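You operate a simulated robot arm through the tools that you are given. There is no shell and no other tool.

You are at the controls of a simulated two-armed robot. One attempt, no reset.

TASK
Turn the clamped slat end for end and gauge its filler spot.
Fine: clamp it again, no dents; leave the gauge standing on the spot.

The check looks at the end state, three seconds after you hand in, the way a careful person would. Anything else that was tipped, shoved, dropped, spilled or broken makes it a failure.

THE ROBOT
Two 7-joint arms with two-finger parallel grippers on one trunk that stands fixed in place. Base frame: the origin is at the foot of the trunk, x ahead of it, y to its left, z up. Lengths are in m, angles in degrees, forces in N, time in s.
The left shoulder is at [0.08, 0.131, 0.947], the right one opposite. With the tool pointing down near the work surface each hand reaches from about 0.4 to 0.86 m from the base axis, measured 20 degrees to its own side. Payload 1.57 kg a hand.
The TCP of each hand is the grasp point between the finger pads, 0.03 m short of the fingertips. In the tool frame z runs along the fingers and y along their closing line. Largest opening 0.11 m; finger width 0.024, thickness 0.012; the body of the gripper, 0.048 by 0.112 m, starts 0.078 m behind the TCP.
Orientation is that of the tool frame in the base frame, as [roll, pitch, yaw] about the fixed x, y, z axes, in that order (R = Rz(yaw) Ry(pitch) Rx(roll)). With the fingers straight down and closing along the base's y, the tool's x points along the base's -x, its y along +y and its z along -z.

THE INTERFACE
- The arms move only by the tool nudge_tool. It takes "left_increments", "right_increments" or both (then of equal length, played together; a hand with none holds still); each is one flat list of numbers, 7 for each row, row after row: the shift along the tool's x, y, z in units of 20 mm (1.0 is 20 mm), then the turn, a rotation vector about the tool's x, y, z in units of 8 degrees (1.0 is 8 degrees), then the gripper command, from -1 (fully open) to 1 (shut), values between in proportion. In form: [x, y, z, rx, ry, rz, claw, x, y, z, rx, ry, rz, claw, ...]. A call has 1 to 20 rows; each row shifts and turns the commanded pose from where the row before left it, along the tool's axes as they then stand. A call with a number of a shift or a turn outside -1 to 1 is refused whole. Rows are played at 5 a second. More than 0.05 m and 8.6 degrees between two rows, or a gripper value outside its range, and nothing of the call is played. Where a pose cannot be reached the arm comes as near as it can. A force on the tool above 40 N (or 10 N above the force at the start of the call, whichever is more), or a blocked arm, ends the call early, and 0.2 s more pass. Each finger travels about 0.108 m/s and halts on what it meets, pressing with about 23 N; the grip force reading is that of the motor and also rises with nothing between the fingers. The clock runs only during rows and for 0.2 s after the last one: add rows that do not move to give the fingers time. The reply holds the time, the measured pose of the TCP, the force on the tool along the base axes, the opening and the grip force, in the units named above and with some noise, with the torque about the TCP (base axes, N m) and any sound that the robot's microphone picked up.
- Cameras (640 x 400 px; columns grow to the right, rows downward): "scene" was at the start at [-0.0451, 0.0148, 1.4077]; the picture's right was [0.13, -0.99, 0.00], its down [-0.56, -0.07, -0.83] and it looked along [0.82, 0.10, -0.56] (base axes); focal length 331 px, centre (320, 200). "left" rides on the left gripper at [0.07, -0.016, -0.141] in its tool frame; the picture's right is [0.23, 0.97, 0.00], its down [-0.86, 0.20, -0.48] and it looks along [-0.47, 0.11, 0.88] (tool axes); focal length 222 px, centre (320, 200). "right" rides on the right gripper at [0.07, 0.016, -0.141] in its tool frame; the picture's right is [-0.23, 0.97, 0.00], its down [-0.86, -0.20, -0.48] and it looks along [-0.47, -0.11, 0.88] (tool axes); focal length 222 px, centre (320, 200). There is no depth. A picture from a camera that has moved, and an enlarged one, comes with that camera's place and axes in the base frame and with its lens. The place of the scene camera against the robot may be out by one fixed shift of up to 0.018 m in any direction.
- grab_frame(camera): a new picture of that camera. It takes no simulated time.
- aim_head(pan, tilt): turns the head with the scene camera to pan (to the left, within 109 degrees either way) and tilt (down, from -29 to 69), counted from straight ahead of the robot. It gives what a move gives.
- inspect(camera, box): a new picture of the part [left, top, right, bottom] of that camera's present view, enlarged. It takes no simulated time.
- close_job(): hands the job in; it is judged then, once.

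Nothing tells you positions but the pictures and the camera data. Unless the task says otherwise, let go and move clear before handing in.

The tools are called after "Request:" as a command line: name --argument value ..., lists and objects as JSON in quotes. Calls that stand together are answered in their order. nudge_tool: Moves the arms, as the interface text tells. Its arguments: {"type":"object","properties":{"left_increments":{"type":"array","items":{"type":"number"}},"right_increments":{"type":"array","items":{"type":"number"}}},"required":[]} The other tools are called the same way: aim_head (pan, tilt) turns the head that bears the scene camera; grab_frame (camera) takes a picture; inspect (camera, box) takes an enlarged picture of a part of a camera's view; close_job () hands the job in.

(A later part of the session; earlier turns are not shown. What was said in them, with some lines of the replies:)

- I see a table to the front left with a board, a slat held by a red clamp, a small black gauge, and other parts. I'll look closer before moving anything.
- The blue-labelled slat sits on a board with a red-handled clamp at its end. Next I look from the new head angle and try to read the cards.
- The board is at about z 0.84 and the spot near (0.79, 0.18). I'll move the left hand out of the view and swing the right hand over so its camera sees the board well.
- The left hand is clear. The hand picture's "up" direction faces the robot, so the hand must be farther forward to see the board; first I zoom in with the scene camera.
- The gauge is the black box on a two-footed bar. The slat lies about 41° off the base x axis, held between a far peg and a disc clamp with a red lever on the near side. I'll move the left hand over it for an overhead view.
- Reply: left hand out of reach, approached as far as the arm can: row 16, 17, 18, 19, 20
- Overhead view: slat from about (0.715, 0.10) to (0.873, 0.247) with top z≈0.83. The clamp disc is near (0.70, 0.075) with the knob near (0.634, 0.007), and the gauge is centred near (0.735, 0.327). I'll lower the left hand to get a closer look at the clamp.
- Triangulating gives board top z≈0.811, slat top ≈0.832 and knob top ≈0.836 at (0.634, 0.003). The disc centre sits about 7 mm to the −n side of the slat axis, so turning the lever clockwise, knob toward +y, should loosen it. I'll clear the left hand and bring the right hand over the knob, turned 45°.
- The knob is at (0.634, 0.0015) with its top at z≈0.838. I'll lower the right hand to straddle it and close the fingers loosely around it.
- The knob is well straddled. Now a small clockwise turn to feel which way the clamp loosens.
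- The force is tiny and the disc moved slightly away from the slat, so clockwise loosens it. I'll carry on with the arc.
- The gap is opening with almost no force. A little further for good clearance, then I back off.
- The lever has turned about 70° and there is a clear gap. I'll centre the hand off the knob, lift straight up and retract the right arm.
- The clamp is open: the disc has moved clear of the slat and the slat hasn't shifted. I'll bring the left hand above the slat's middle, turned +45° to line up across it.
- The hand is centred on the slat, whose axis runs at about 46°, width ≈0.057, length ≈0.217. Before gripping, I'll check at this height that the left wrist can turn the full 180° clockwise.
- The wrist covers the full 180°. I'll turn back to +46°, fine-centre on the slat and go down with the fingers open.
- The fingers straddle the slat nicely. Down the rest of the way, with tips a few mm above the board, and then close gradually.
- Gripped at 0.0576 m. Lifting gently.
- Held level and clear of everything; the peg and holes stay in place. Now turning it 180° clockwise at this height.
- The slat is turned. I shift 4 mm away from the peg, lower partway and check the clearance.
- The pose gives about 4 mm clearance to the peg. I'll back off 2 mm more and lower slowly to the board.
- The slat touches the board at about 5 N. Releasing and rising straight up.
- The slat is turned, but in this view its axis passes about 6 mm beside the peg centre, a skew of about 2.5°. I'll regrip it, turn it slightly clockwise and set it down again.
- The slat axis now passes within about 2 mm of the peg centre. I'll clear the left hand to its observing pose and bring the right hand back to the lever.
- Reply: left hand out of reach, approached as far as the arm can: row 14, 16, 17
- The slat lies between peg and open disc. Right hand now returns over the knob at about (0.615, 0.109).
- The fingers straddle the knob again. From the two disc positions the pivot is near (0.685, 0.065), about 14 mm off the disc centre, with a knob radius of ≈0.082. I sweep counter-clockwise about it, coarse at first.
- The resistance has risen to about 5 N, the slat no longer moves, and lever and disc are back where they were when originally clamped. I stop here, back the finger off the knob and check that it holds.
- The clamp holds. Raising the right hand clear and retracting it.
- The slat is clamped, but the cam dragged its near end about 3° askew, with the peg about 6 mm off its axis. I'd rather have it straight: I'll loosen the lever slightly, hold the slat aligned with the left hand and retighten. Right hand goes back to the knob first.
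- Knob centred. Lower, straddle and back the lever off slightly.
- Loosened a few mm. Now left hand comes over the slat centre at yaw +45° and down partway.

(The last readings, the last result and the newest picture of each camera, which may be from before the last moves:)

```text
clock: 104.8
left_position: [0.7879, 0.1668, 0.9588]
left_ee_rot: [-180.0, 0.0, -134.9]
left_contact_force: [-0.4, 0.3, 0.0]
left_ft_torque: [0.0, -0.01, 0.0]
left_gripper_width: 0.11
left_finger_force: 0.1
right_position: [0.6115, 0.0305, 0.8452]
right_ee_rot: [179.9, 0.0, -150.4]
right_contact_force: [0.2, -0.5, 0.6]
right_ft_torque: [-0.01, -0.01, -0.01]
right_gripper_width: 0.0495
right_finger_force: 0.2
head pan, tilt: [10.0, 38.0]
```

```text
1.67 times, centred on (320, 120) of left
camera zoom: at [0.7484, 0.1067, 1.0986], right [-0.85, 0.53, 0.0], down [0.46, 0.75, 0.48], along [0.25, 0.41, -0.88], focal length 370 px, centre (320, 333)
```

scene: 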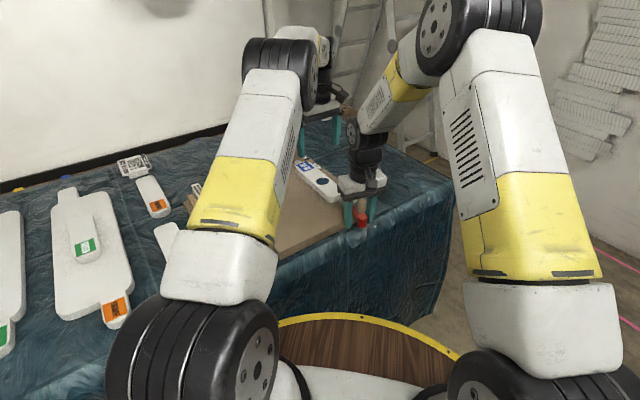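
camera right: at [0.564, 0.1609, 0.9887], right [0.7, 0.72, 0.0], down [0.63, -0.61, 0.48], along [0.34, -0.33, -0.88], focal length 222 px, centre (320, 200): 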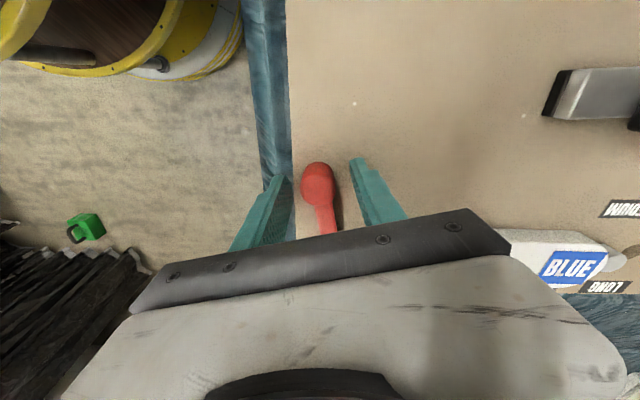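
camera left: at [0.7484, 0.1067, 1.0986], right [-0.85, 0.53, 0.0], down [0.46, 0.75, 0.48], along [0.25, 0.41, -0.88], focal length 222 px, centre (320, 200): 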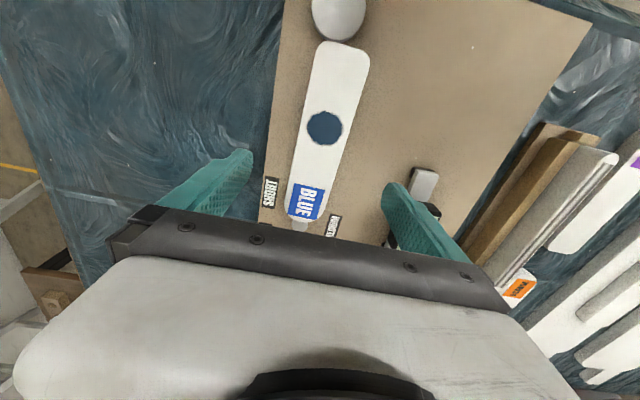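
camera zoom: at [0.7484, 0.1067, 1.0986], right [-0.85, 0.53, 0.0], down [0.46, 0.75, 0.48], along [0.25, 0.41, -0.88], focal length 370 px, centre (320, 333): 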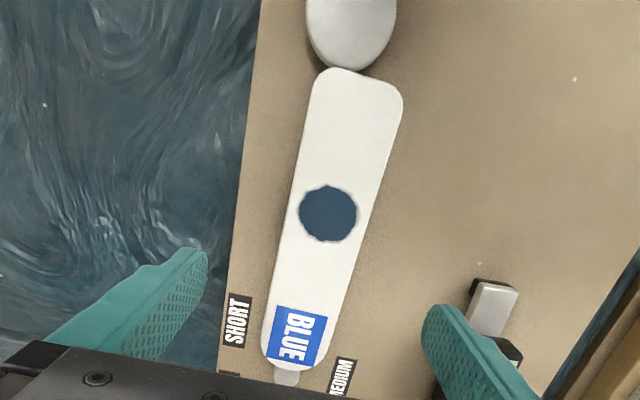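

The skew relative to the board edge is confirmed at about 2–3°. The hand is at 45°, parallel to the board edge, so gripping will straighten the slat. Lowering and gripping.

Request:
nudge_tool --left_increments '[0, 0.08, 0.92, 0, 0, 0, -1, 0, 0, 0.92, 0, 0, 0, -1, 0, 0, 0.92, 0, 0, 0, -1, 0, 0, 0.92, 0, 0, 0, -1, 0, 0, 0.92, 0, 0, 0, -1, 0, 0, 0.92, 0, 0, 0, -1, 0, 0, 0, 0, 0, 0, -0.4, 0, 0, 0, 0, 0, 0, -0.15, 0, 0, 0, 0, 0, 0, -0.08, 0, 0, 0, 0, 0, 0, -0.04, 0, 0, 0, 0, 0, 0, 0, 0, 0, 0, 0, 0, 0, 0]'

Request:
grab_frame --camera "left"

Request:
inspect --camera "scene" --box '[270, 110, 400, 240]'

```text
clock: 107.4
left_position: [0.7859, 0.1689, 0.8491]
left_ee_rot: [180.0, 0.1, -134.8]
left_contact_force: [-0.5, -0.4, 0.8]
left_ft_torque: [0.0, -0.1, -0.09]
left_gripper_width: 0.0577
left_finger_force: 23.5
right_position: [0.6123, 0.0285, 0.8457]
right_ee_rot: [-179.9, -0.1, -150.4]
right_contact_force: [0.2, 0.1, -0.3]
right_ft_torque: [-0.01, 0.02, -0.04]
right_gripper_width: 0.0497
right_finger_force: 0.0
head pan, tilt: [10.0, 38.0]
```

```text
taken
camera left: at [0.7475, 0.1087, 0.9895], right [-0.85, 0.53, 0.0], down [0.46, 0.75, 0.48], along [0.25, 0.41, -0.88], focal length 222 px, centre (320, 200)
```

left: 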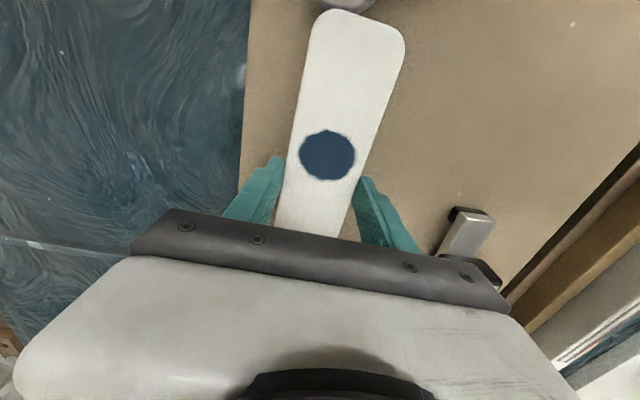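

```text
3.08 times, centred on (335, 175) of scene
camera zoom: at [-0.0477, 0.0186, 1.4021], right [0.17, -0.98, 0.0], down [-0.61, -0.11, -0.79], along [0.78, 0.14, -0.62], focal length 1018 px, centre (274, 277)
```

zoom: 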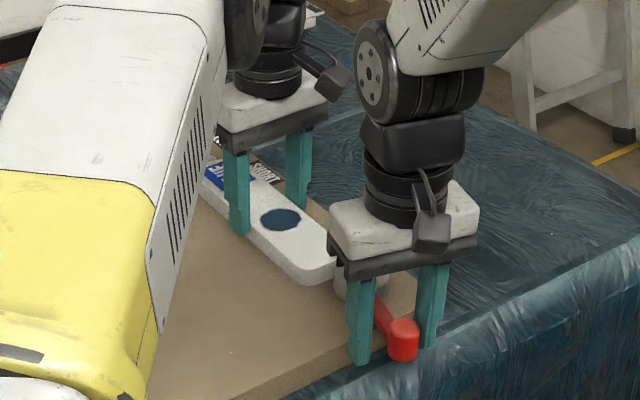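

The slat is now parallel to the hand and board edge. I nudge it toward the peg in 1 mm steps until I feel contact.

Request:
nudge_tool --left_increments '[-0.05, 0, 0, 0, 0, 0, 0, 0, 0, 0, 0, 0, 0, 0]'

Request:
nudge_tool --left_increments '[-0.05, 0, 0, 0, 0, 0, 0, 0, 0, 0, 0, 0, 0, 0]'

```text
clock: 108.0
left_position: [0.7866, 0.1704, 0.8495]
left_ee_rot: [180.0, -0.1, -135.0]
left_contact_force: [-2.4, -4.3, 0.3]
left_ft_torque: [-0.02, -0.03, -0.11]
left_gripper_width: 0.0578
left_finger_force: 23.1
right_position: [0.6114, 0.0292, 0.8454]
right_ee_rot: [-180.0, 0.0, -150.5]
right_contact_force: [0.1, -0.1, -0.7]
right_ft_torque: [-0.04, -0.04, -0.02]
right_gripper_width: 0.0496
right_finger_force: 0.1
head pan, tilt: [10.0, 38.0]
```

```text
clock: 108.6
left_position: [0.7876, 0.1691, 0.8501]
left_ee_rot: [-180.0, -0.1, -134.9]
left_contact_force: [-8.2, -10.8, 5.2]
left_ft_torque: [-0.24, 0.22, -0.25]
left_gripper_width: 0.0572
left_finger_force: 22.9
right_position: [0.6114, 0.0286, 0.8458]
right_ee_rot: [180.0, -0.1, -150.5]
right_contact_force: [0.0, -0.8, -0.3]
right_ft_torque: [-0.03, 0.04, -0.01]
right_gripper_width: 0.0495
right_finger_force: 0.1
head pan, tilt: [10.0, 38.0]
```

Contact with the peg is clear at about 13 N. I ease back to a light touch and tighten the lever with the slat held.

Request:
nudge_tool --left_increments '[0.04, 0, 0, 0, 0, 0, 0, 0, 0, 0, 0, 0, 0, 0]'

Request:
nudge_tool --right_increments '[-0.01, -0.286, 0, 0, 0, -0.5, 0.1, -0.01, -0.286, 0, 0, 0, -0.5, 0.1, -0.01, -0.286, 0, 0, 0, -0.5, 0.1, -0.01, -0.286, 0, 0, 0, -0.5, 0.1, -0.01, -0.286, 0, 0, 0, -0.5, 0.1, 0, 0, 0, 0, 0, 0, 0.1]'

Request:
inspect --camera "right" --box '[200, 60, 440, 240]'

```text
clock: 109.2
left_position: [0.7865, 0.1689, 0.8488]
left_ee_rot: [180.0, 0.1, -134.8]
left_contact_force: [-4.0, -9.4, 3.2]
left_ft_torque: [-0.42, 0.03, -0.32]
left_gripper_width: 0.0575
left_finger_force: 22.6
right_position: [0.6122, 0.0298, 0.8456]
right_ee_rot: [180.0, 0.0, -150.5]
right_contact_force: [0.8, 0.1, 0.3]
right_ft_torque: [-0.02, 0.01, 0.0]
right_gripper_width: 0.0498
right_finger_force: 0.1
head pan, tilt: [10.0, 38.0]
```

```text
clock: 110.6
left_position: [0.7857, 0.17, 0.849]
left_ee_rot: [-179.9, 0.1, -134.8]
left_contact_force: [-4.8, -8.8, 4.2]
left_ft_torque: [-0.3, 0.08, -0.2]
left_gripper_width: 0.0574
left_finger_force: 23.3
right_position: [0.6287, 0.0072, 0.8468]
right_ee_rot: [180.0, 0.0, -130.4]
right_contact_force: [-0.8, 0.3, -0.8]
right_ft_torque: [-0.01, -0.02, -0.04]
right_gripper_width: 0.0499
right_finger_force: 0.4
head pan, tilt: [10.0, 38.0]
```

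```text
2.22 times, centred on (320, 150) of right
camera zoom: at [0.5719, -0.035, 0.9888], right [-0.59, 0.8, 0.0], down [0.71, 0.52, 0.48], along [0.38, 0.28, -0.88], focal length 494 px, centre (320, 311)
```

zoom: 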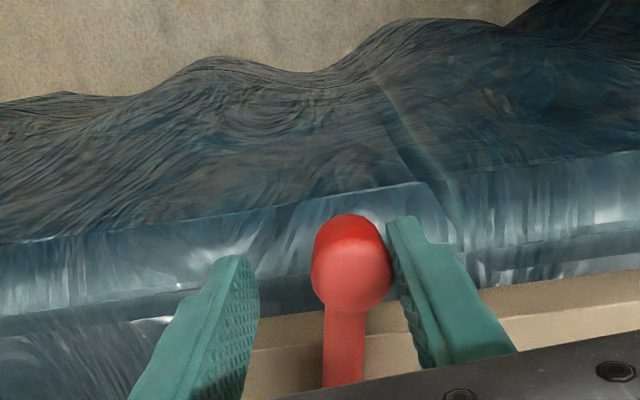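

Request:
nudge_tool --right_increments '[-0.01, -0.286, 0, 0, 0, -0.5, 0.1, -0.01, -0.286, 0, 0, 0, -0.5, 0.1, 0, 0, 0, 0, 0, 0, 0.1]'

Request:
nudge_tool --right_increments '[-0.005, -0.143, 0, 0, 0, -0.25, 0.1, 0, 0, 0, 0, 0, 0, 0.1]'

Request:
grab_frame --camera "left"

```text
clock: 111.4
left_position: [0.7858, 0.1696, 0.8486]
left_ee_rot: [180.0, 0.1, -134.8]
left_contact_force: [-5.9, -7.6, 5.1]
left_ft_torque: [-0.22, 0.14, -0.19]
left_gripper_width: 0.0574
left_finger_force: 23.1
right_position: [0.638, 0.0003, 0.8465]
right_ee_rot: [180.0, -0.1, -122.5]
right_contact_force: [0.1, 0.6, -0.2]
right_ft_torque: [-0.01, 0.02, -0.04]
right_gripper_width: 0.0497
right_finger_force: 0.1
head pan, tilt: [10.0, 38.0]
```

```text
clock: 112.0
left_position: [0.7873, 0.1717, 0.8494]
left_ee_rot: [-180.0, 0.0, -134.8]
left_contact_force: [-5.9, -7.4, 4.5]
left_ft_torque: [-0.19, 0.17, -0.23]
left_gripper_width: 0.0576
left_finger_force: 22.5
right_position: [0.6405, -0.0008, 0.8456]
right_ee_rot: [180.0, 0.0, -120.3]
right_contact_force: [-1.0, -0.3, 0.4]
right_ft_torque: [0.01, -0.03, -0.03]
right_gripper_width: 0.05
right_finger_force: 0.6
head pan, tilt: [10.0, 38.0]
```

```text
taken
camera left: at [0.7475, 0.1099, 0.9894], right [-0.85, 0.53, 0.0], down [0.46, 0.75, 0.48], along [0.25, 0.41, -0.88], focal length 222 px, centre (320, 200)
```

left: 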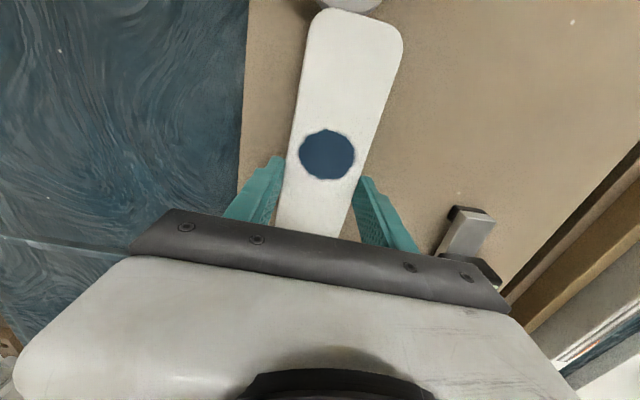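

Request:
nudge_tool --right_increments '[-0.005, -0.143, 0, 0, 0, -0.25, 0.1, 0, 0, 0, 0, 0, 0, 0.1]'

Request:
nudge_tool --right_increments '[-0.005, -0.143, 0, 0, 0, -0.25, 0.1, 0, 0, 0, 0, 0, 0, 0.1]'

Request:
inspect --camera "left" --box '[280, 0, 420, 100]'

```text
clock: 112.6
left_position: [0.7867, 0.1694, 0.8481]
left_ee_rot: [-180.0, 0.1, -134.8]
left_contact_force: [-6.6, -5.8, 3.4]
left_ft_torque: [-0.11, 0.13, -0.21]
left_gripper_width: 0.0575
left_finger_force: 23.4
right_position: [0.6431, -0.0004, 0.8458]
right_ee_rot: [-180.0, 0.0, -118.4]
right_contact_force: [-0.3, 0.3, -0.2]
right_ft_torque: [0.0, -0.01, 0.0]
right_gripper_width: 0.0499
right_finger_force: 0.2
head pan, tilt: [10.0, 38.0]
```

```text
clock: 113.2
left_position: [0.787, 0.1703, 0.8491]
left_ee_rot: [180.0, -0.1, -134.8]
left_contact_force: [-6.7, -4.9, 4.0]
left_ft_torque: [-0.12, 0.1, -0.13]
left_gripper_width: 0.0576
left_finger_force: 23.1
right_position: [0.6468, -0.0026, 0.8454]
right_ee_rot: [-179.9, 0.0, -116.4]
right_contact_force: [-0.7, 0.0, -1.0]
right_ft_torque: [0.01, -0.03, 0.0]
right_gripper_width: 0.0499
right_finger_force: 0.5
head pan, tilt: [10.0, 38.0]
```

```text
4.00 times, centred on (350, 50) of left
camera zoom: at [0.7475, 0.11, 0.9894], right [-0.85, 0.53, 0.0], down [0.46, 0.75, 0.48], along [0.25, 0.41, -0.88], focal length 888 px, centre (200, 800)
```

zoom: 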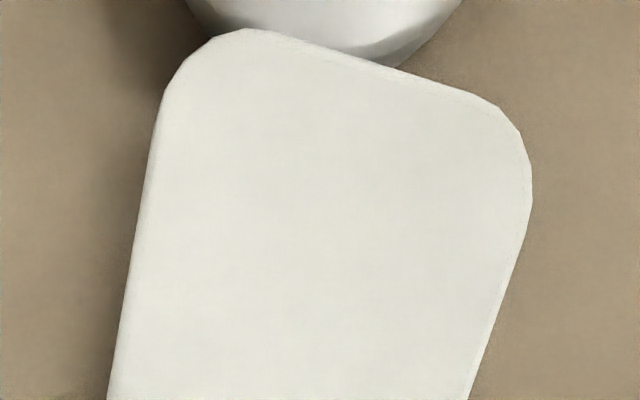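

Request:
nudge_tool --right_increments '[-0.005, -0.143, 0, 0, 0, -0.25, 0.1, 0, 0, 0, 0, 0, 0, 0.1]'

Request:
nudge_tool --right_increments '[-0.005, -0.143, 0, 0, 0, -0.25, 0.1, 0, 0, 0, 0, 0, 0, 0.1]'

```text
clock: 113.8
left_position: [0.7869, 0.1693, 0.8489]
left_ee_rot: [180.0, -0.1, -134.8]
left_contact_force: [-6.0, -5.3, 4.2]
left_ft_torque: [-0.15, 0.2, -0.2]
left_gripper_width: 0.0575
left_finger_force: 22.5
right_position: [0.6503, -0.0049, 0.847]
right_ee_rot: [180.0, -0.1, -114.4]
right_contact_force: [-1.8, 0.1, -0.5]
right_ft_torque: [0.02, -0.01, 0.0]
right_gripper_width: 0.0509
right_finger_force: 0.5
head pan, tilt: [10.0, 38.0]
```

```text
clock: 114.4
left_position: [0.7858, 0.1697, 0.8485]
left_ee_rot: [179.9, 0.0, -134.7]
left_contact_force: [-5.3, -3.7, 3.3]
left_ft_torque: [-0.2, 0.13, -0.35]
left_gripper_width: 0.0575
left_finger_force: 22.6
right_position: [0.6522, -0.0058, 0.8466]
right_ee_rot: [180.0, 0.1, -112.4]
right_contact_force: [-2.2, 0.6, 0.2]
right_ft_torque: [-0.01, 0.05, 0.05]
right_gripper_width: 0.0515
right_finger_force: 1.3
head pan, tilt: [10.0, 38.0]
```

Request:
nudge_tool --right_increments '[-0.005, -0.143, 0, 0, 0, -0.25, 0.1, 0, 0, 0, 0, 0, 0, 0.1]'

Request:
inspect --camera "scene" --box '[310, 160, 400, 240]'

```text
clock: 115.0
left_position: [0.7861, 0.1706, 0.8493]
left_ee_rot: [-180.0, -0.1, -134.8]
left_contact_force: [-5.6, -2.3, 3.2]
left_ft_torque: [-0.06, 0.02, -0.57]
left_gripper_width: 0.0575
left_finger_force: 22.9
right_position: [0.6549, -0.0067, 0.8464]
right_ee_rot: [180.0, 0.1, -110.5]
right_contact_force: [-3.8, 1.0, -0.3]
right_ft_torque: [0.02, 0.02, -0.02]
right_gripper_width: 0.0533
right_finger_force: 1.5
head pan, tilt: [10.0, 38.0]
```

```text
5.00 times, centred on (355, 200) of scene
camera zoom: at [-0.0482, 0.0186, 1.402], right [0.17, -0.98, 0.0], down [-0.61, -0.11, -0.79], along [0.78, 0.14, -0.62], focal length 1654 px, centre (145, 200)
```

zoom: 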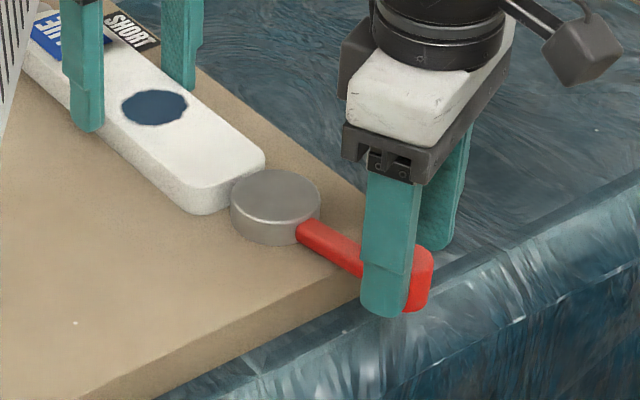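

The lever force is again about 4 N and the disc sits at its original place with the slat straight. I release the left hand and raise it, then back the right hand off the knob.

Request:
nudge_tool --left_increments '[0, 0, 0, 0, 0, 0, -0.1, 0, 0, 0, 0, 0, 0, -0.3, 0, 0, 0, 0, 0, 0, -0.6, 0, 0, 0, 0, 0, 0, -0.6, 0, 0, -0.5, 0, 0, 0, -0.6, 0, 0, -1, 0, 0, 0, -0.6, 0, 0, -1, 0, 0, 0, -0.6, 0, 0, -1, 0, 0, 0, -0.6, 0, 0, -1, 0, 0, 0, -0.6, 0, 0, -1, 0, 0, 0, -0.6]'

Request:
nudge_tool --right_increments '[0, 0.25, 0, 0, 0, 0, 0.1, 0, 0.3, 0, 0, 0, 0, 0.1, 0, 0, 0, 0, 0, 0, 0.0, 0, 0, 0, 0, 0, 0, -0.2]'

Request:
grab_frame --camera "left"

Request:
inspect --camera "left" --box '[230, 0, 410, 240]'

Request:
inspect --camera "scene" --box '[310, 160, 400, 240]'

```text
clock: 117.2
left_position: [0.7879, 0.1703, 0.9613]
left_ee_rot: [180.0, -0.1, -134.8]
left_contact_force: [-1.2, 0.6, -0.2]
left_ft_torque: [-0.02, 0.02, -0.03]
left_gripper_width: 0.0881
left_finger_force: 0.1
right_position: [0.6559, -0.0063, 0.8474]
right_ee_rot: [-179.9, 0.1, -110.5]
right_contact_force: [-2.7, 1.2, 2.2]
right_ft_torque: [-0.03, 0.05, 0.0]
right_gripper_width: 0.052
right_finger_force: 1.4
head pan, tilt: [10.0, 38.0]
```

```text
clock: 118.2
left_position: [0.7877, 0.1696, 0.9601]
left_ee_rot: [180.0, 0.0, -134.7]
left_contact_force: [1.0, 0.5, -0.5]
left_ft_torque: [-0.03, 0.02, -0.02]
left_gripper_width: 0.0878
left_finger_force: 0.1
right_position: [0.6451, -0.0031, 0.8478]
right_ee_rot: [180.0, -0.1, -110.5]
right_contact_force: [-0.5, -0.3, 0.0]
right_ft_torque: [0.05, -0.01, -0.01]
right_gripper_width: 0.0659
right_finger_force: 0.1
head pan, tilt: [10.0, 38.0]
```

```text
taken
camera left: at [0.7488, 0.1099, 1.1006], right [-0.85, 0.53, 0.0], down [0.46, 0.75, 0.48], along [0.25, 0.41, -0.88], focal length 222 px, centre (320, 200)
```

left: 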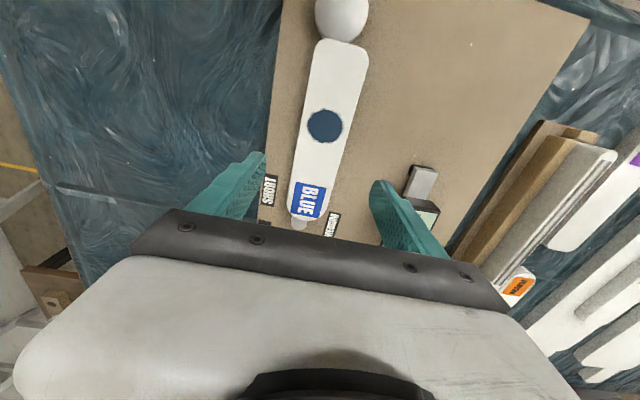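

```text
1.67 times, centred on (320, 120) of left
camera zoom: at [0.7488, 0.1099, 1.1006], right [-0.85, 0.53, 0.0], down [0.46, 0.75, 0.48], along [0.25, 0.41, -0.88], focal length 370 px, centre (320, 333)
```

zoom: 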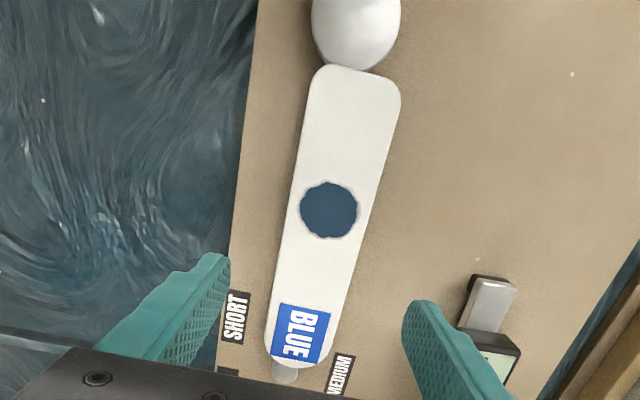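

```text
5.00 times, centred on (355, 200) of scene
camera zoom: at [-0.0477, 0.0186, 1.4021], right [0.17, -0.98, 0.0], down [-0.61, -0.11, -0.79], along [0.78, 0.14, -0.62], focal length 1654 px, centre (145, 200)
```

zoom: 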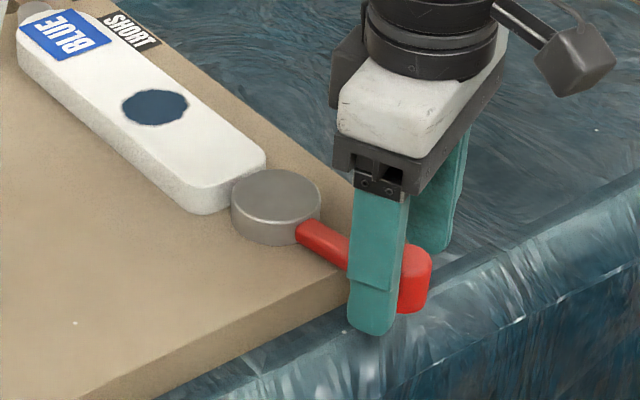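

The slat is now straight, in line with the peg, and the clamp holds. I retract the right hand and move the left over the gauge at about (0.734, 0.327), bar angle ≈48°.

Request:
nudge_tool --right_increments '[0, 0, -1, 0, 0, 0, -0.2, 0, 0, -1, 0, 0, 0, -0.2, 0, 0, -1, 0, 0, 0, -0.2, 0, 0, -1, 0, 0, 0, -0.2, 0, 0, -1, 0, 0, 0, -0.2, 0, 0, -1, 0, 0, 0, -0.2, 0, 0, -1, 0, 0, 0, -0.2, 0, 0, -1, 0, 0, 0, -0.2, 0, 0, 0, 0, 0, 1, -0.2, 0, 0, 0, 0, 0, 1, -0.2, 0, 0, 0, 0, 0, 1, -0.2, 0, 0, 0, 0, 0, 1, -0.2, 0, 0, 0, 0, 0, 1, -0.2, 0, 0, 0, 0, 0, 1, -0.2, 0, 0, 0, 0, 0, 1, -0.2, 0, 0, 0, 0, 0, 1, -0.2]'

Request:
nudge_tool --right_increments '[0.8, -1, -0.4, 0, 0, 0.05, -1, 0.8, -1, -0.4, 0, 0, 0.05, -1, 0.8, -1, -0.4, 0, 0, 0.05, -1, 0.8, -1, -0.4, 0, 0, 0.05, -1, 0.8, -1, -0.4, 0, 0, 0.05, -1, 0.8, -1, -0.4, 0, 0, 0.05, -1, 0.8, -1, -0.4, 0, 0, 0.05, -1, 0.8, -1, -0.4, 0, 0, 0.05, -1, 0.8, -1, -0.4, 0, 0, 0.05, -1, 0.8, -1, -0.4, 0, 0, 0.05, -1]'

Request:
nudge_tool --left_increments '[0, 0, -1, 0, 0, 0, -0.6, -0.459, 0.931, 0, 0, 0, 0, -0.6, -0.459, 0.931, 0, 0, 0, 0, -0.6, -0.459, 0.931, 0, 0, 0, 0, -0.6, -0.459, 0.931, 0, 0, 0, 0, -0.6, -0.459, 0.931, 0, 0, 0, 0, -0.6, -0.459, 0.931, 0, 0, 0, 0, -0.6, -0.459, 0.931, 0, 0, 0, 0, -0.6, -0.459, 0.931, 0, 0, 0, 0, -0.6, 0, 0, 0, 0, 0, -0.36, -0.6, 0, 0, 0, 0, 0, 0, -0.6]'

Request:
grab_frame --camera "left"

Request:
grab_frame --camera "scene"

```text
clock: 121.6
left_position: [0.7886, 0.1703, 0.9604]
left_ee_rot: [-180.0, 0.0, -134.8]
left_contact_force: [-0.1, 0.2, -0.2]
left_ft_torque: [0.03, 0.02, 0.01]
left_gripper_width: 0.0881
left_finger_force: 0.1
right_position: [0.6438, -0.0065, 1.0056]
right_ee_rot: [179.9, 0.0, -174.6]
right_contact_force: [0.1, -0.1, -0.4]
right_ft_torque: [0.03, -0.02, -0.01]
right_gripper_width: 0.0659
right_finger_force: 0.1
head pan, tilt: [10.0, 38.0]
```

```text
clock: 123.8
left_position: [0.7885, 0.1706, 0.9607]
left_ee_rot: [180.0, 0.0, -134.8]
left_contact_force: [0.7, -0.7, 0.4]
left_ft_torque: [0.02, 0.03, 0.03]
left_gripper_width: 0.0879
left_finger_force: 0.0
right_position: [0.4981, -0.2128, 1.0877]
right_ee_rot: [-179.9, 0.0, -178.5]
right_contact_force: [-0.7, 0.2, 0.0]
right_ft_torque: [0.0, 0.02, 0.02]
right_gripper_width: 0.1101
right_finger_force: 0.1
head pan, tilt: [10.0, 38.0]
```

```text
clock: 126.2
left_position: [0.7339, 0.3266, 0.9794]
left_ee_rot: [-180.0, -0.1, -131.8]
left_contact_force: [0.3, -0.4, 1.0]
left_ft_torque: [-0.03, -0.02, 0.0]
left_gripper_width: 0.0883
left_finger_force: 0.1
right_position: [0.4989, -0.2133, 1.0873]
right_ee_rot: [180.0, 0.0, -178.5]
right_contact_force: [-1.1, 0.1, 0.3]
right_ft_torque: [0.0, -0.01, -0.02]
right_gripper_width: 0.1104
right_finger_force: 0.1
head pan, tilt: [10.0, 38.0]
```

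```text
taken
camera left: at [0.6983, 0.264, 1.1202], right [-0.88, 0.48, 0.0], down [0.42, 0.77, 0.48], along [0.23, 0.42, -0.88], focal length 222 px, centre (320, 200)
```

left: 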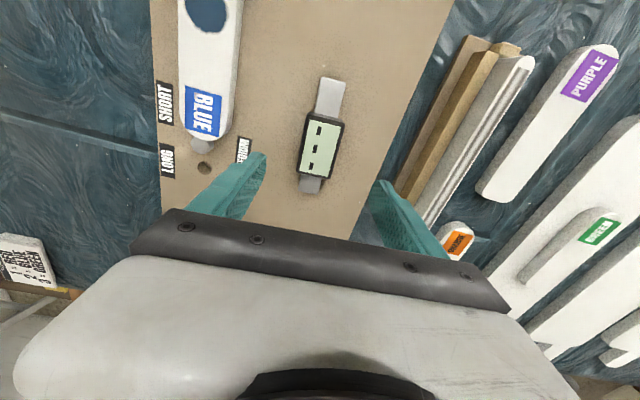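

```text
taken
```

scene: 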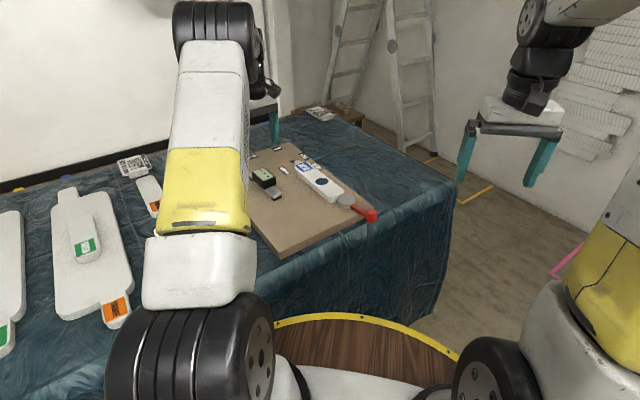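

Request:
inspect --camera "left" --box '[270, 60, 390, 210]'

Request:
inspect --camera "scene" --box '[240, 150, 380, 240]'

```text
2.67 times, centred on (330, 135) of left
camera zoom: at [0.6983, 0.264, 1.1202], right [-0.88, 0.48, 0.0], down [0.42, 0.77, 0.48], along [0.23, 0.42, -0.88], focal length 592 px, centre (293, 373)
```

zoom: 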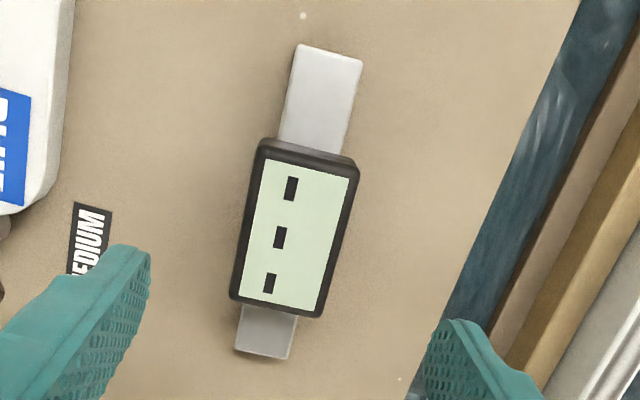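

```text
4.44 times, centred on (310, 195) of scene
camera zoom: at [-0.0478, 0.0186, 1.402], right [0.17, -0.98, 0.0], down [-0.61, -0.11, -0.79], along [0.78, 0.14, -0.62], focal length 1470 px, centre (364, 222)
```

zoom: 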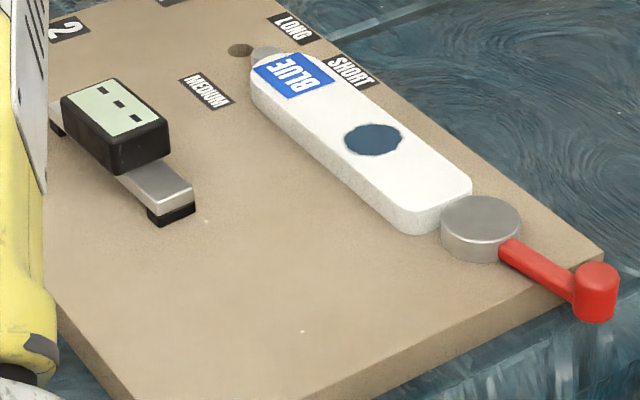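

The gauge is centred between the fingers and aligned within half a degree. Lowering to grip the box by its sides.

Request:
nudge_tool --left_increments '[0, 0, 0.92, 0, 0, 0, -0.6, 0, 0, 0.92, 0, 0, 0, -0.6, 0, 0, 0.92, 0, 0, 0, -0.6, 0, 0, 0.92, 0, 0, 0, -0.6, 0, 0, 0.92, 0, 0, 0, -0.6, 0, 0, 0.92, 0, 0, 0, -0.6, 0, 0, 0.92, 0, 0, 0, -0.6, 0, 0, 0, 0, 0, 0, -0.2, 0, 0, 0, 0, 0, 0, 0.05, 0, 0, 0, 0, 0, 0, 0.05]'

Request:
grab_frame --camera "left"

```text
clock: 128.4
left_position: [0.7344, 0.3274, 0.8501]
left_ee_rot: [180.0, -0.1, -131.8]
left_contact_force: [0.7, -0.8, -0.1]
left_ft_torque: [-0.02, 0.01, 0.0]
left_gripper_width: 0.0525
left_finger_force: 0.0
right_position: [0.4995, -0.2132, 1.0895]
right_ee_rot: [-180.0, 0.0, -178.5]
right_contact_force: [-0.7, 0.4, 0.6]
right_ft_torque: [0.0, 0.02, -0.03]
right_gripper_width: 0.11
right_finger_force: 0.1
head pan, tilt: [10.0, 38.0]
```

```text
taken
camera left: at [0.6989, 0.2641, 0.9903], right [-0.88, 0.48, 0.0], down [0.42, 0.77, 0.48], along [0.23, 0.42, -0.88], focal length 222 px, centre (320, 200)
```

left: 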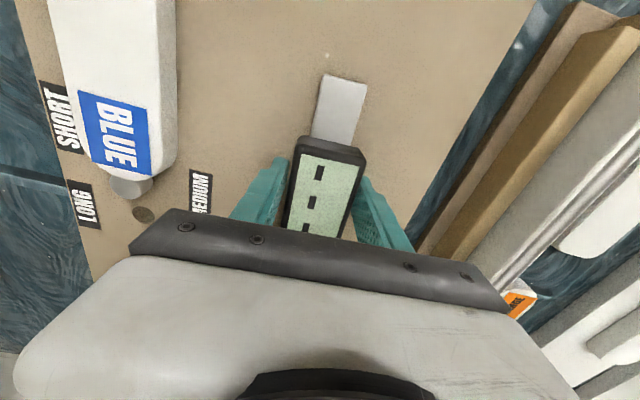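

Fingers flank the box evenly. Closing and lifting gently.

Request:
nudge_tool --left_increments '[0, 0, 0, 0, 0, 0, 0.15, 0, 0, 0, 0, 0, 0, 0.22, 0, 0, 0, 0, 0, 0, 0.3, 0, 0, 0, 0, 0, 0, 0.3]'

Request:
nudge_tool --left_increments '[0, 0, -0.4, 0, 0, 0, 0.3, 0, 0, -0.8, 0, 0, 0, 0.3, 0, 0, -0.8, 0, 0, 0, 0.3, 0, 0, -0.8, 0, 0, 0, 0.3, 0, 0, 0, 0, 0, 0, 0.3]'

Request:
grab_frame --camera "left"

Request:
inspect --camera "scene" --box '[220, 130, 380, 240]'

```text
clock: 129.4
left_position: [0.7345, 0.3258, 0.85]
left_ee_rot: [180.0, 0.0, -131.9]
left_contact_force: [-0.3, 0.5, 0.6]
left_ft_torque: [0.01, 0.06, 0.04]
left_gripper_width: 0.0457
left_finger_force: 23.2
right_position: [0.4999, -0.2135, 1.0879]
right_ee_rot: [-180.0, 0.0, -178.5]
right_contact_force: [0.2, -1.0, 0.0]
right_ft_torque: [-0.02, 0.0, 0.01]
right_gripper_width: 0.1098
right_finger_force: 0.0
head pan, tilt: [10.0, 38.0]
```

```text
clock: 130.6
left_position: [0.7313, 0.3267, 0.9053]
left_ee_rot: [180.0, -0.1, -132.0]
left_contact_force: [-0.5, 0.2, -0.9]
left_ft_torque: [0.05, 0.0, 0.0]
left_gripper_width: 0.0459
left_finger_force: 23.5
right_position: [0.4995, -0.2128, 1.0874]
right_ee_rot: [-180.0, 0.0, -178.4]
right_contact_force: [-0.2, -0.2, 1.2]
right_ft_torque: [0.01, -0.02, -0.01]
right_gripper_width: 0.1101
right_finger_force: 0.0
head pan, tilt: [10.0, 38.0]
```

```text
taken
camera left: at [0.6954, 0.2645, 1.0456], right [-0.88, 0.48, 0.0], down [0.42, 0.77, 0.48], along [0.23, 0.42, -0.88], focal length 222 px, centre (320, 200)
```

left: 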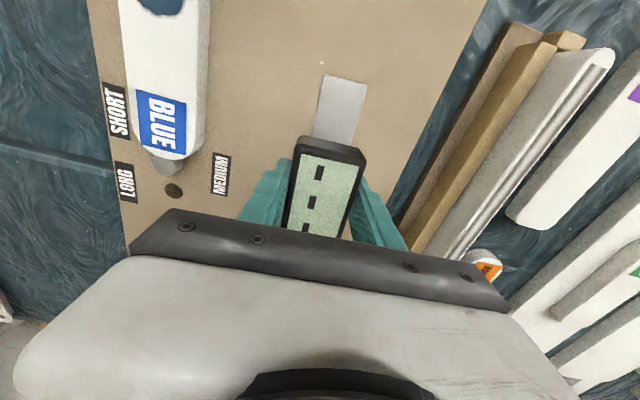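

```text
3.64 times, centred on (300, 185) of scene
camera zoom: at [-0.0477, 0.0186, 1.4021], right [0.17, -0.98, 0.0], down [-0.61, -0.11, -0.79], along [0.78, 0.14, -0.62], focal length 1203 px, centre (393, 254)
```

zoom: 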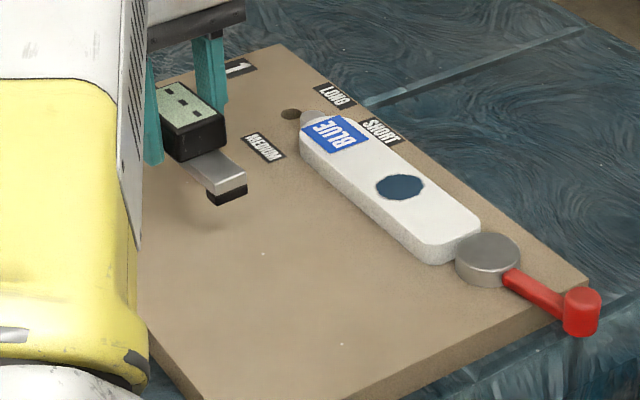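

The gauge is held level. I'll carry it over the slat to the spot at about (0.769, 0.155) and turn it to the slat's 45°.

Request:
nudge_tool --left_increments '[0.647, -0.884, 0, 0, 0, 0, 0.3, 0.647, -0.884, 0, 0, 0, 0, 0.3, 0.647, -0.884, 0, 0, 0, 0, 0.3, 0.647, -0.884, 0, 0, 0, 0, 0.3, 0.647, -0.884, 0, 0, 0, 0, 0.3, 0.647, -0.884, 0, 0, 0, 0, 0.3, 0.647, -0.884, 0, 0, 0, 0, 0.3, 0.647, -0.884, 0, 0, 0, 0, 0.3, 0, 0, 0, 0, 0, 0.4, 0.3, 0, 0, 0, 0, 0, 0, 0.3]'

Request:
grab_frame --camera "left"

Request:
inspect --camera "scene" --box '[280, 120, 400, 230]'

```text
clock: 132.8
left_position: [0.7686, 0.1559, 0.9078]
left_ee_rot: [180.0, 0.0, -135.2]
left_contact_force: [-0.4, -0.2, -2.3]
left_ft_torque: [0.02, -0.01, 0.01]
left_gripper_width: 0.0455
left_finger_force: 22.7
right_position: [0.4982, -0.2121, 1.087]
right_ee_rot: [-180.0, 0.1, -178.4]
right_contact_force: [-0.3, -0.3, 0.3]
right_ft_torque: [0.0, -0.02, -0.03]
right_gripper_width: 0.1098
right_finger_force: 0.1
head pan, tilt: [10.0, 38.0]
```

```text
taken
camera left: at [0.7299, 0.0944, 1.0476], right [-0.85, 0.53, 0.0], down [0.47, 0.74, 0.48], along [0.25, 0.41, -0.88], focal length 222 px, centre (320, 200)
```

left: 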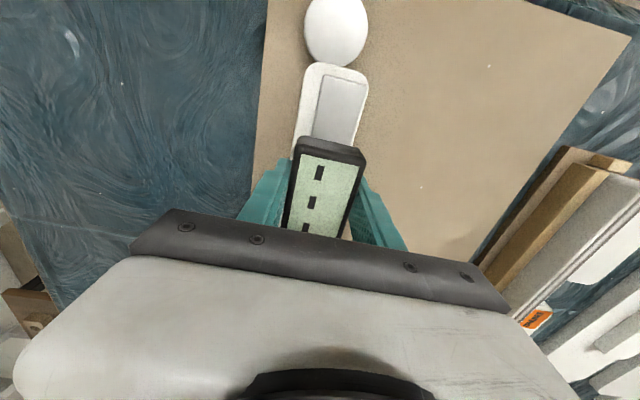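

```text
3.64 times, centred on (340, 175) of scene
camera zoom: at [-0.0477, 0.0186, 1.4021], right [0.17, -0.98, 0.0], down [-0.61, -0.11, -0.79], along [0.78, 0.14, -0.62], focal length 1203 px, centre (247, 291)
```

zoom: 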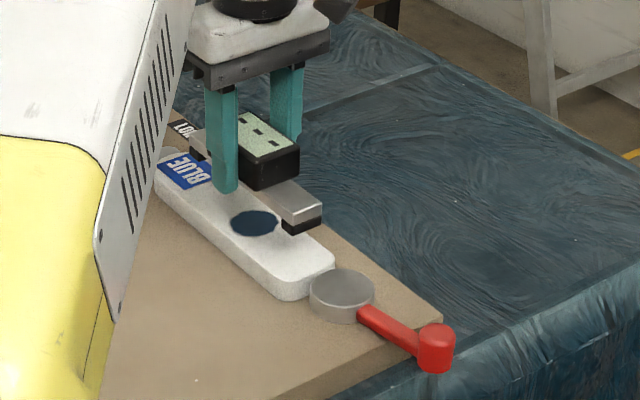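

Bar end and slat end line up with what I expect, within 2 mm. Lowering to just above the slat.

Request:
nudge_tool --left_increments '[0, -0.05, 0.5, 0, 0, 0, 0.3, 0, 0, 0.5, 0, 0, 0, 0.3, 0, 0, 0.4, 0, 0, 0, 0.3, 0, 0, 0, 0, 0, 0, 0.3]'

Request:
grab_frame --camera "left"

Request:
inspect --camera "scene" --box '[290, 140, 390, 230]'

```text
clock: 133.8
left_position: [0.7706, 0.1535, 0.8793]
left_ee_rot: [179.9, 0.0, -135.1]
left_contact_force: [-0.4, 0.4, -1.2]
left_ft_torque: [0.03, 0.03, -0.01]
left_gripper_width: 0.0458
left_finger_force: 23.0
right_position: [0.4995, -0.2124, 1.0894]
right_ee_rot: [-180.0, 0.0, -178.5]
right_contact_force: [0.1, -0.7, -0.5]
right_ft_torque: [-0.04, 0.0, 0.02]
right_gripper_width: 0.1098
right_finger_force: 0.1
head pan, tilt: [10.0, 38.0]
```

```text
taken
camera left: at [0.7318, 0.0939, 1.0197], right [-0.85, 0.53, 0.0], down [0.47, 0.74, 0.48], along [0.25, 0.41, -0.88], focal length 222 px, centre (320, 200)
```

left: 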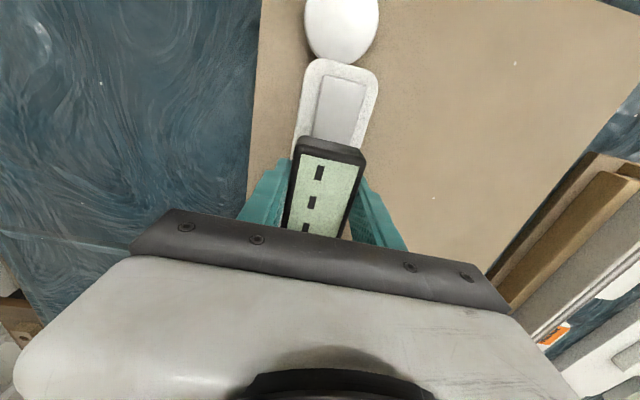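

```text
4.44 times, centred on (340, 185) of scene
camera zoom: at [-0.0477, 0.0186, 1.4021], right [0.17, -0.98, 0.0], down [-0.61, -0.11, -0.79], along [0.78, 0.14, -0.62], focal length 1470 px, centre (231, 267)
```

zoom: 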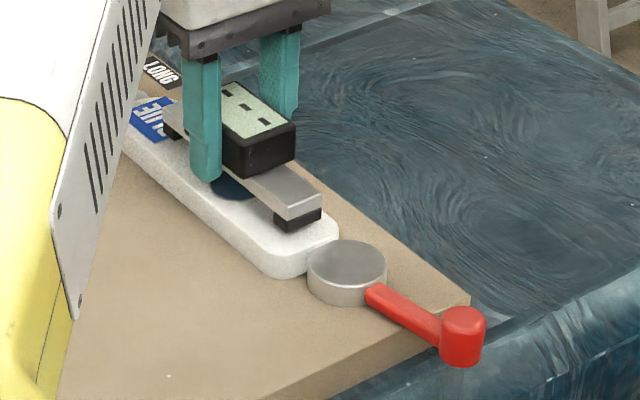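

Well centred on the slat's width and over the spot. Lowering in 2 mm steps until the feet touch.

Request:
nudge_tool --left_increments '[0, 0, 0.1, 0, 0, 0, 0.3, 0, 0, 0.1, 0, 0, 0, 0.3, 0, 0, 0.1, 0, 0, 0, 0.3, 0, 0, 0, 0, 0, 0, 0.3]'

Request:
nudge_tool --left_increments '[0, 0, 0.07, 0, 0, 0, 0.3, 0, 0, 0, 0, 0, 0, 0.3]'

```text
clock: 134.8
left_position: [0.7708, 0.1532, 0.8724]
left_ee_rot: [179.9, 0.0, -135.1]
left_contact_force: [0.0, -0.9, -1.5]
left_ft_torque: [-0.01, -0.01, 0.0]
left_gripper_width: 0.0459
left_finger_force: 22.7
right_position: [0.4992, -0.2134, 1.0883]
right_ee_rot: [179.9, 0.0, -178.4]
right_contact_force: [0.7, 0.0, 0.5]
right_ft_torque: [-0.02, 0.01, -0.02]
right_gripper_width: 0.1101
right_finger_force: 0.0
head pan, tilt: [10.0, 38.0]
```

```text
clock: 135.4
left_position: [0.7705, 0.1546, 0.8728]
left_ee_rot: [-180.0, 0.0, -135.1]
left_contact_force: [-2.2, -1.3, 4.5]
left_ft_torque: [-0.09, 0.22, -0.05]
left_gripper_width: 0.0456
left_finger_force: 22.8
right_position: [0.4999, -0.2132, 1.0894]
right_ee_rot: [179.9, 0.0, -178.5]
right_contact_force: [1.2, -0.7, -0.6]
right_ft_torque: [-0.01, 0.02, 0.0]
right_gripper_width: 0.11
right_finger_force: 0.1
head pan, tilt: [10.0, 38.0]
```

Contact at about 5 N. Release and rise straight up.

Request:
nudge_tool --left_increments '[0, 0, 0, 0, 0, 0, 0.1, 0, 0, 0, 0, 0, 0, -0.1, 0, 0, 0, 0, 0, 0, -0.4, 0, 0, 0, 0, 0, 0, -0.4, 0, 0, -0.5, 0, 0, 0, -0.4, 0, 0, -1, 0, 0, 0, -0.4, 0, 0, -1, 0, 0, 0, -0.4, 0, 0, -1, 0, 0, 0, -0.4, 0, 0, -1, 0, 0, 0, -0.4, 0, 0, -1, 0, 0, 0, -0.4]'

Request:
grab_frame --camera "left"

Request:
inspect --camera "left" --box '[260, 0, 400, 230]'

Request:
inspect --camera "scene" --box '[290, 140, 390, 230]'

```text
clock: 137.6
left_position: [0.773, 0.1562, 0.9799]
left_ee_rot: [179.9, 0.0, -135.1]
left_contact_force: [1.2, -0.1, -0.2]
left_ft_torque: [0.01, 0.0, 0.0]
left_gripper_width: 0.077
left_finger_force: 0.0
right_position: [0.4992, -0.2127, 1.087]
right_ee_rot: [180.0, 0.0, -178.6]
right_contact_force: [-0.4, -0.3, -0.9]
right_ft_torque: [-0.02, 0.02, 0.03]
right_gripper_width: 0.1099
right_finger_force: 0.1
head pan, tilt: [10.0, 38.0]
```

```text
taken
camera left: at [0.7344, 0.0962, 1.1198], right [-0.85, 0.53, 0.0], down [0.47, 0.74, 0.48], along [0.25, 0.41, -0.88], focal length 222 px, centre (320, 200)
```

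left: 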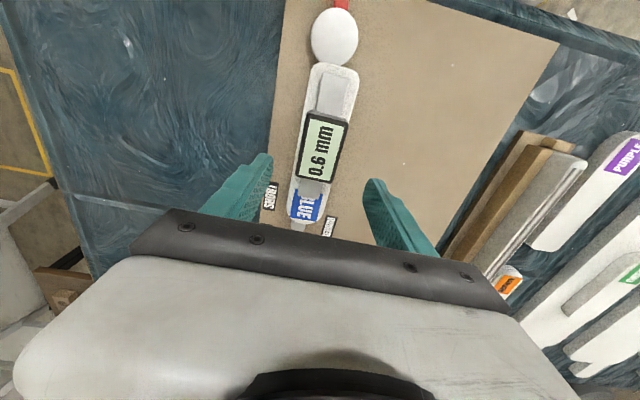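

```text
1.74 times, centred on (330, 115) of left
camera zoom: at [0.7344, 0.0962, 1.1198], right [-0.85, 0.53, 0.0], down [0.47, 0.74, 0.48], along [0.25, 0.41, -0.88], focal length 386 px, centre (303, 348)
```

zoom: 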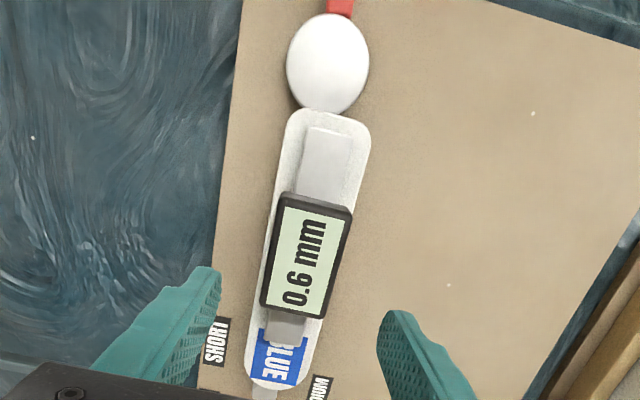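

```text
4.44 times, centred on (340, 185) of scene
camera zoom: at [-0.0477, 0.0185, 1.4021], right [0.17, -0.98, 0.0], down [-0.61, -0.11, -0.79], along [0.78, 0.14, -0.62], focal length 1470 px, centre (231, 267)
```

zoom: 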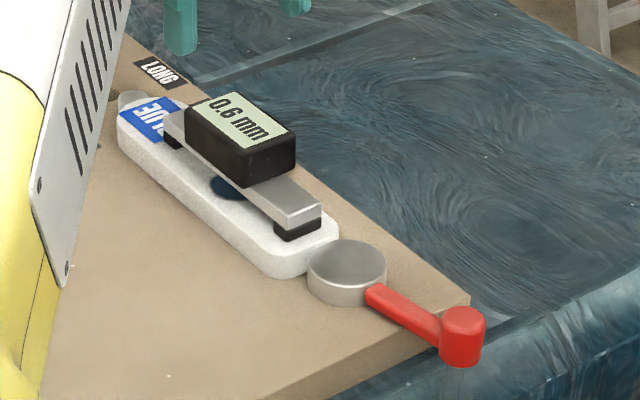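

The gauge stands level on the slat over the spot and now displays 0.6 mm. I'll retract the left arm clear and check everything once more.

Request:
nudge_tool --left_increments '[0, 0, -1, 0, 0, 0, -0.4, 0, 0, -1, 0, 0, 0, -0.4, 0, 0, -1, 0, 0, 0, -0.4, 0, 0, 0, 0, 0, 0.94, -0.4, 0, 0, 0, 0, 0, 0.94, -0.4, 0, 0, 0, 0, 0, 0.94, -0.4, 0, 0, 0, 0, 0, 0.94, -0.4, 0, 0, 0, 0, 0, 0.94, -0.4, 0, 0, 0, 0, 0, 0.94, -0.4]'

Request:
nudge_tool --left_increments '[1, 0.7, -0.1, 0, 0, 0, -1, 1, 0.7, -0.1, 0, 0, 0, -1, 1, 0.7, -0.1, 0, 0, 0, -1, 1, 0.7, -0.1, 0, 0, 0, -1, 1, 0.7, -0.1, 0, 0, 0, -1, 1, 0.7, -0.1, 0, 0, 0, -1, 1, 0.7, -0.1, 0, 0, 0, -1, 1, 0.7, -0.1, 0, 0, 0, -1, 1, 0.7, -0.1, 0, 0, 0, -1, 1, 0.7, -0.1, 0, 0, 0, -1, 1, 0.7, -0.1, 0, 0, 0, -1]'

Request:
grab_frame --camera "scene"

Request:
inspect --camera "scene" --box '[200, 130, 400, 270]'

Request:
grab_frame --camera "left"

```text
clock: 139.6
left_position: [0.7696, 0.1536, 1.0409]
left_ee_rot: [179.9, 0.0, 179.6]
left_contact_force: [-0.3, 0.6, -0.5]
left_ft_torque: [0.04, 0.0, 0.01]
left_gripper_width: 0.0773
left_finger_force: 0.0
right_position: [0.4996, -0.213, 1.0892]
right_ee_rot: [-180.0, 0.0, -178.4]
right_contact_force: [0.4, -1.3, 0.1]
right_ft_torque: [0.01, -0.04, 0.0]
right_gripper_width: 0.1101
right_finger_force: 0.0
head pan, tilt: [10.0, 38.0]
```

```text
clock: 142.0
left_position: [0.5502, 0.3098, 1.0639]
left_ee_rot: [179.9, 0.0, 179.7]
left_contact_force: [-0.5, -0.2, -0.2]
left_ft_torque: [0.05, 0.03, 0.0]
left_gripper_width: 0.1103
left_finger_force: 0.1
right_position: [0.4987, -0.212, 1.0874]
right_ee_rot: [179.9, 0.1, -178.5]
right_contact_force: [0.7, 0.0, -0.3]
right_ft_torque: [-0.01, 0.0, 0.02]
right_gripper_width: 0.11
right_finger_force: 0.0
head pan, tilt: [10.0, 38.0]
```

```text
taken
```

scene: 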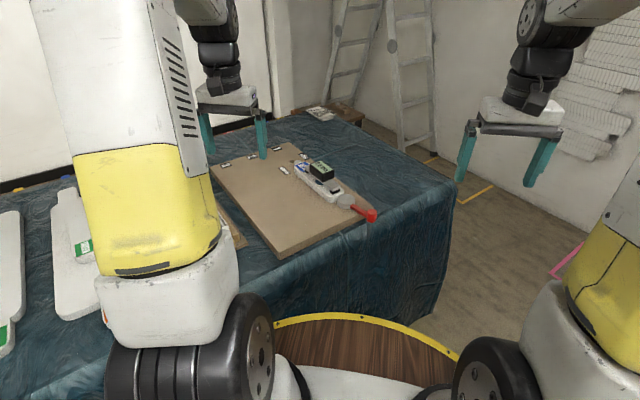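

```text
2.86 times, centred on (300, 200) of scene
camera zoom: at [-0.0476, 0.0185, 1.4021], right [0.17, -0.98, 0.0], down [-0.61, -0.11, -0.79], along [0.78, 0.14, -0.62], focal length 945 px, centre (377, 200)
```

zoom: 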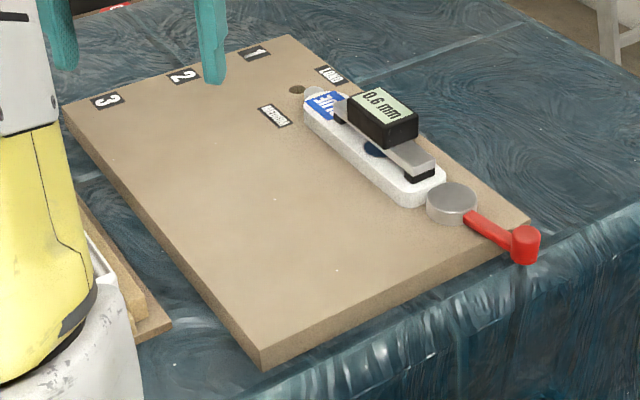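

```text
taken
camera left: at [0.4792, 0.2939, 1.204], right [-0.22, 0.97, 0.0], down [0.86, 0.2, 0.48], along [0.47, 0.11, -0.88], focal length 222 px, centre (320, 200)
```

left: 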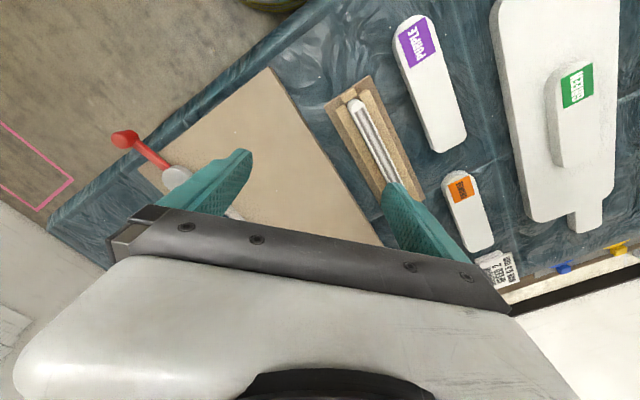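

The slat is turned end for end and clamped straight between peg and cam. The gauge stands on the filler spot reading 0.6 mm, nothing else has been disturbed and both hands are clear, so I hand in.

Request:
close_job

```text
The job is handed in.
```

The blue slat is turned end for end and clamped again. The gauge is standing on its filler spot, and I've handed the job in.

- **Reading:** the gauge shows 0.6 mm. The Fenwright card on the table says "MAX 0.5 mm", so if that limit is meant for this spot, it is over.
- **Clamping:** the first time I tightened the lever, the cam pulled the slat about 3° askew. I loosened it, held the slat straight with the left hand and tightened it again. It now lies in line with the peg, with the lever about where it started, perhaps a few degrees tighter.
- **Dents:** I saw none in the pictures, but the ends pressed against the peg and cam can't be seen closely. I eased the lever up only until it pushed back with about 4 N.
- **Surroundings:** nothing else on the table looks disturbed, and both hands are clear.
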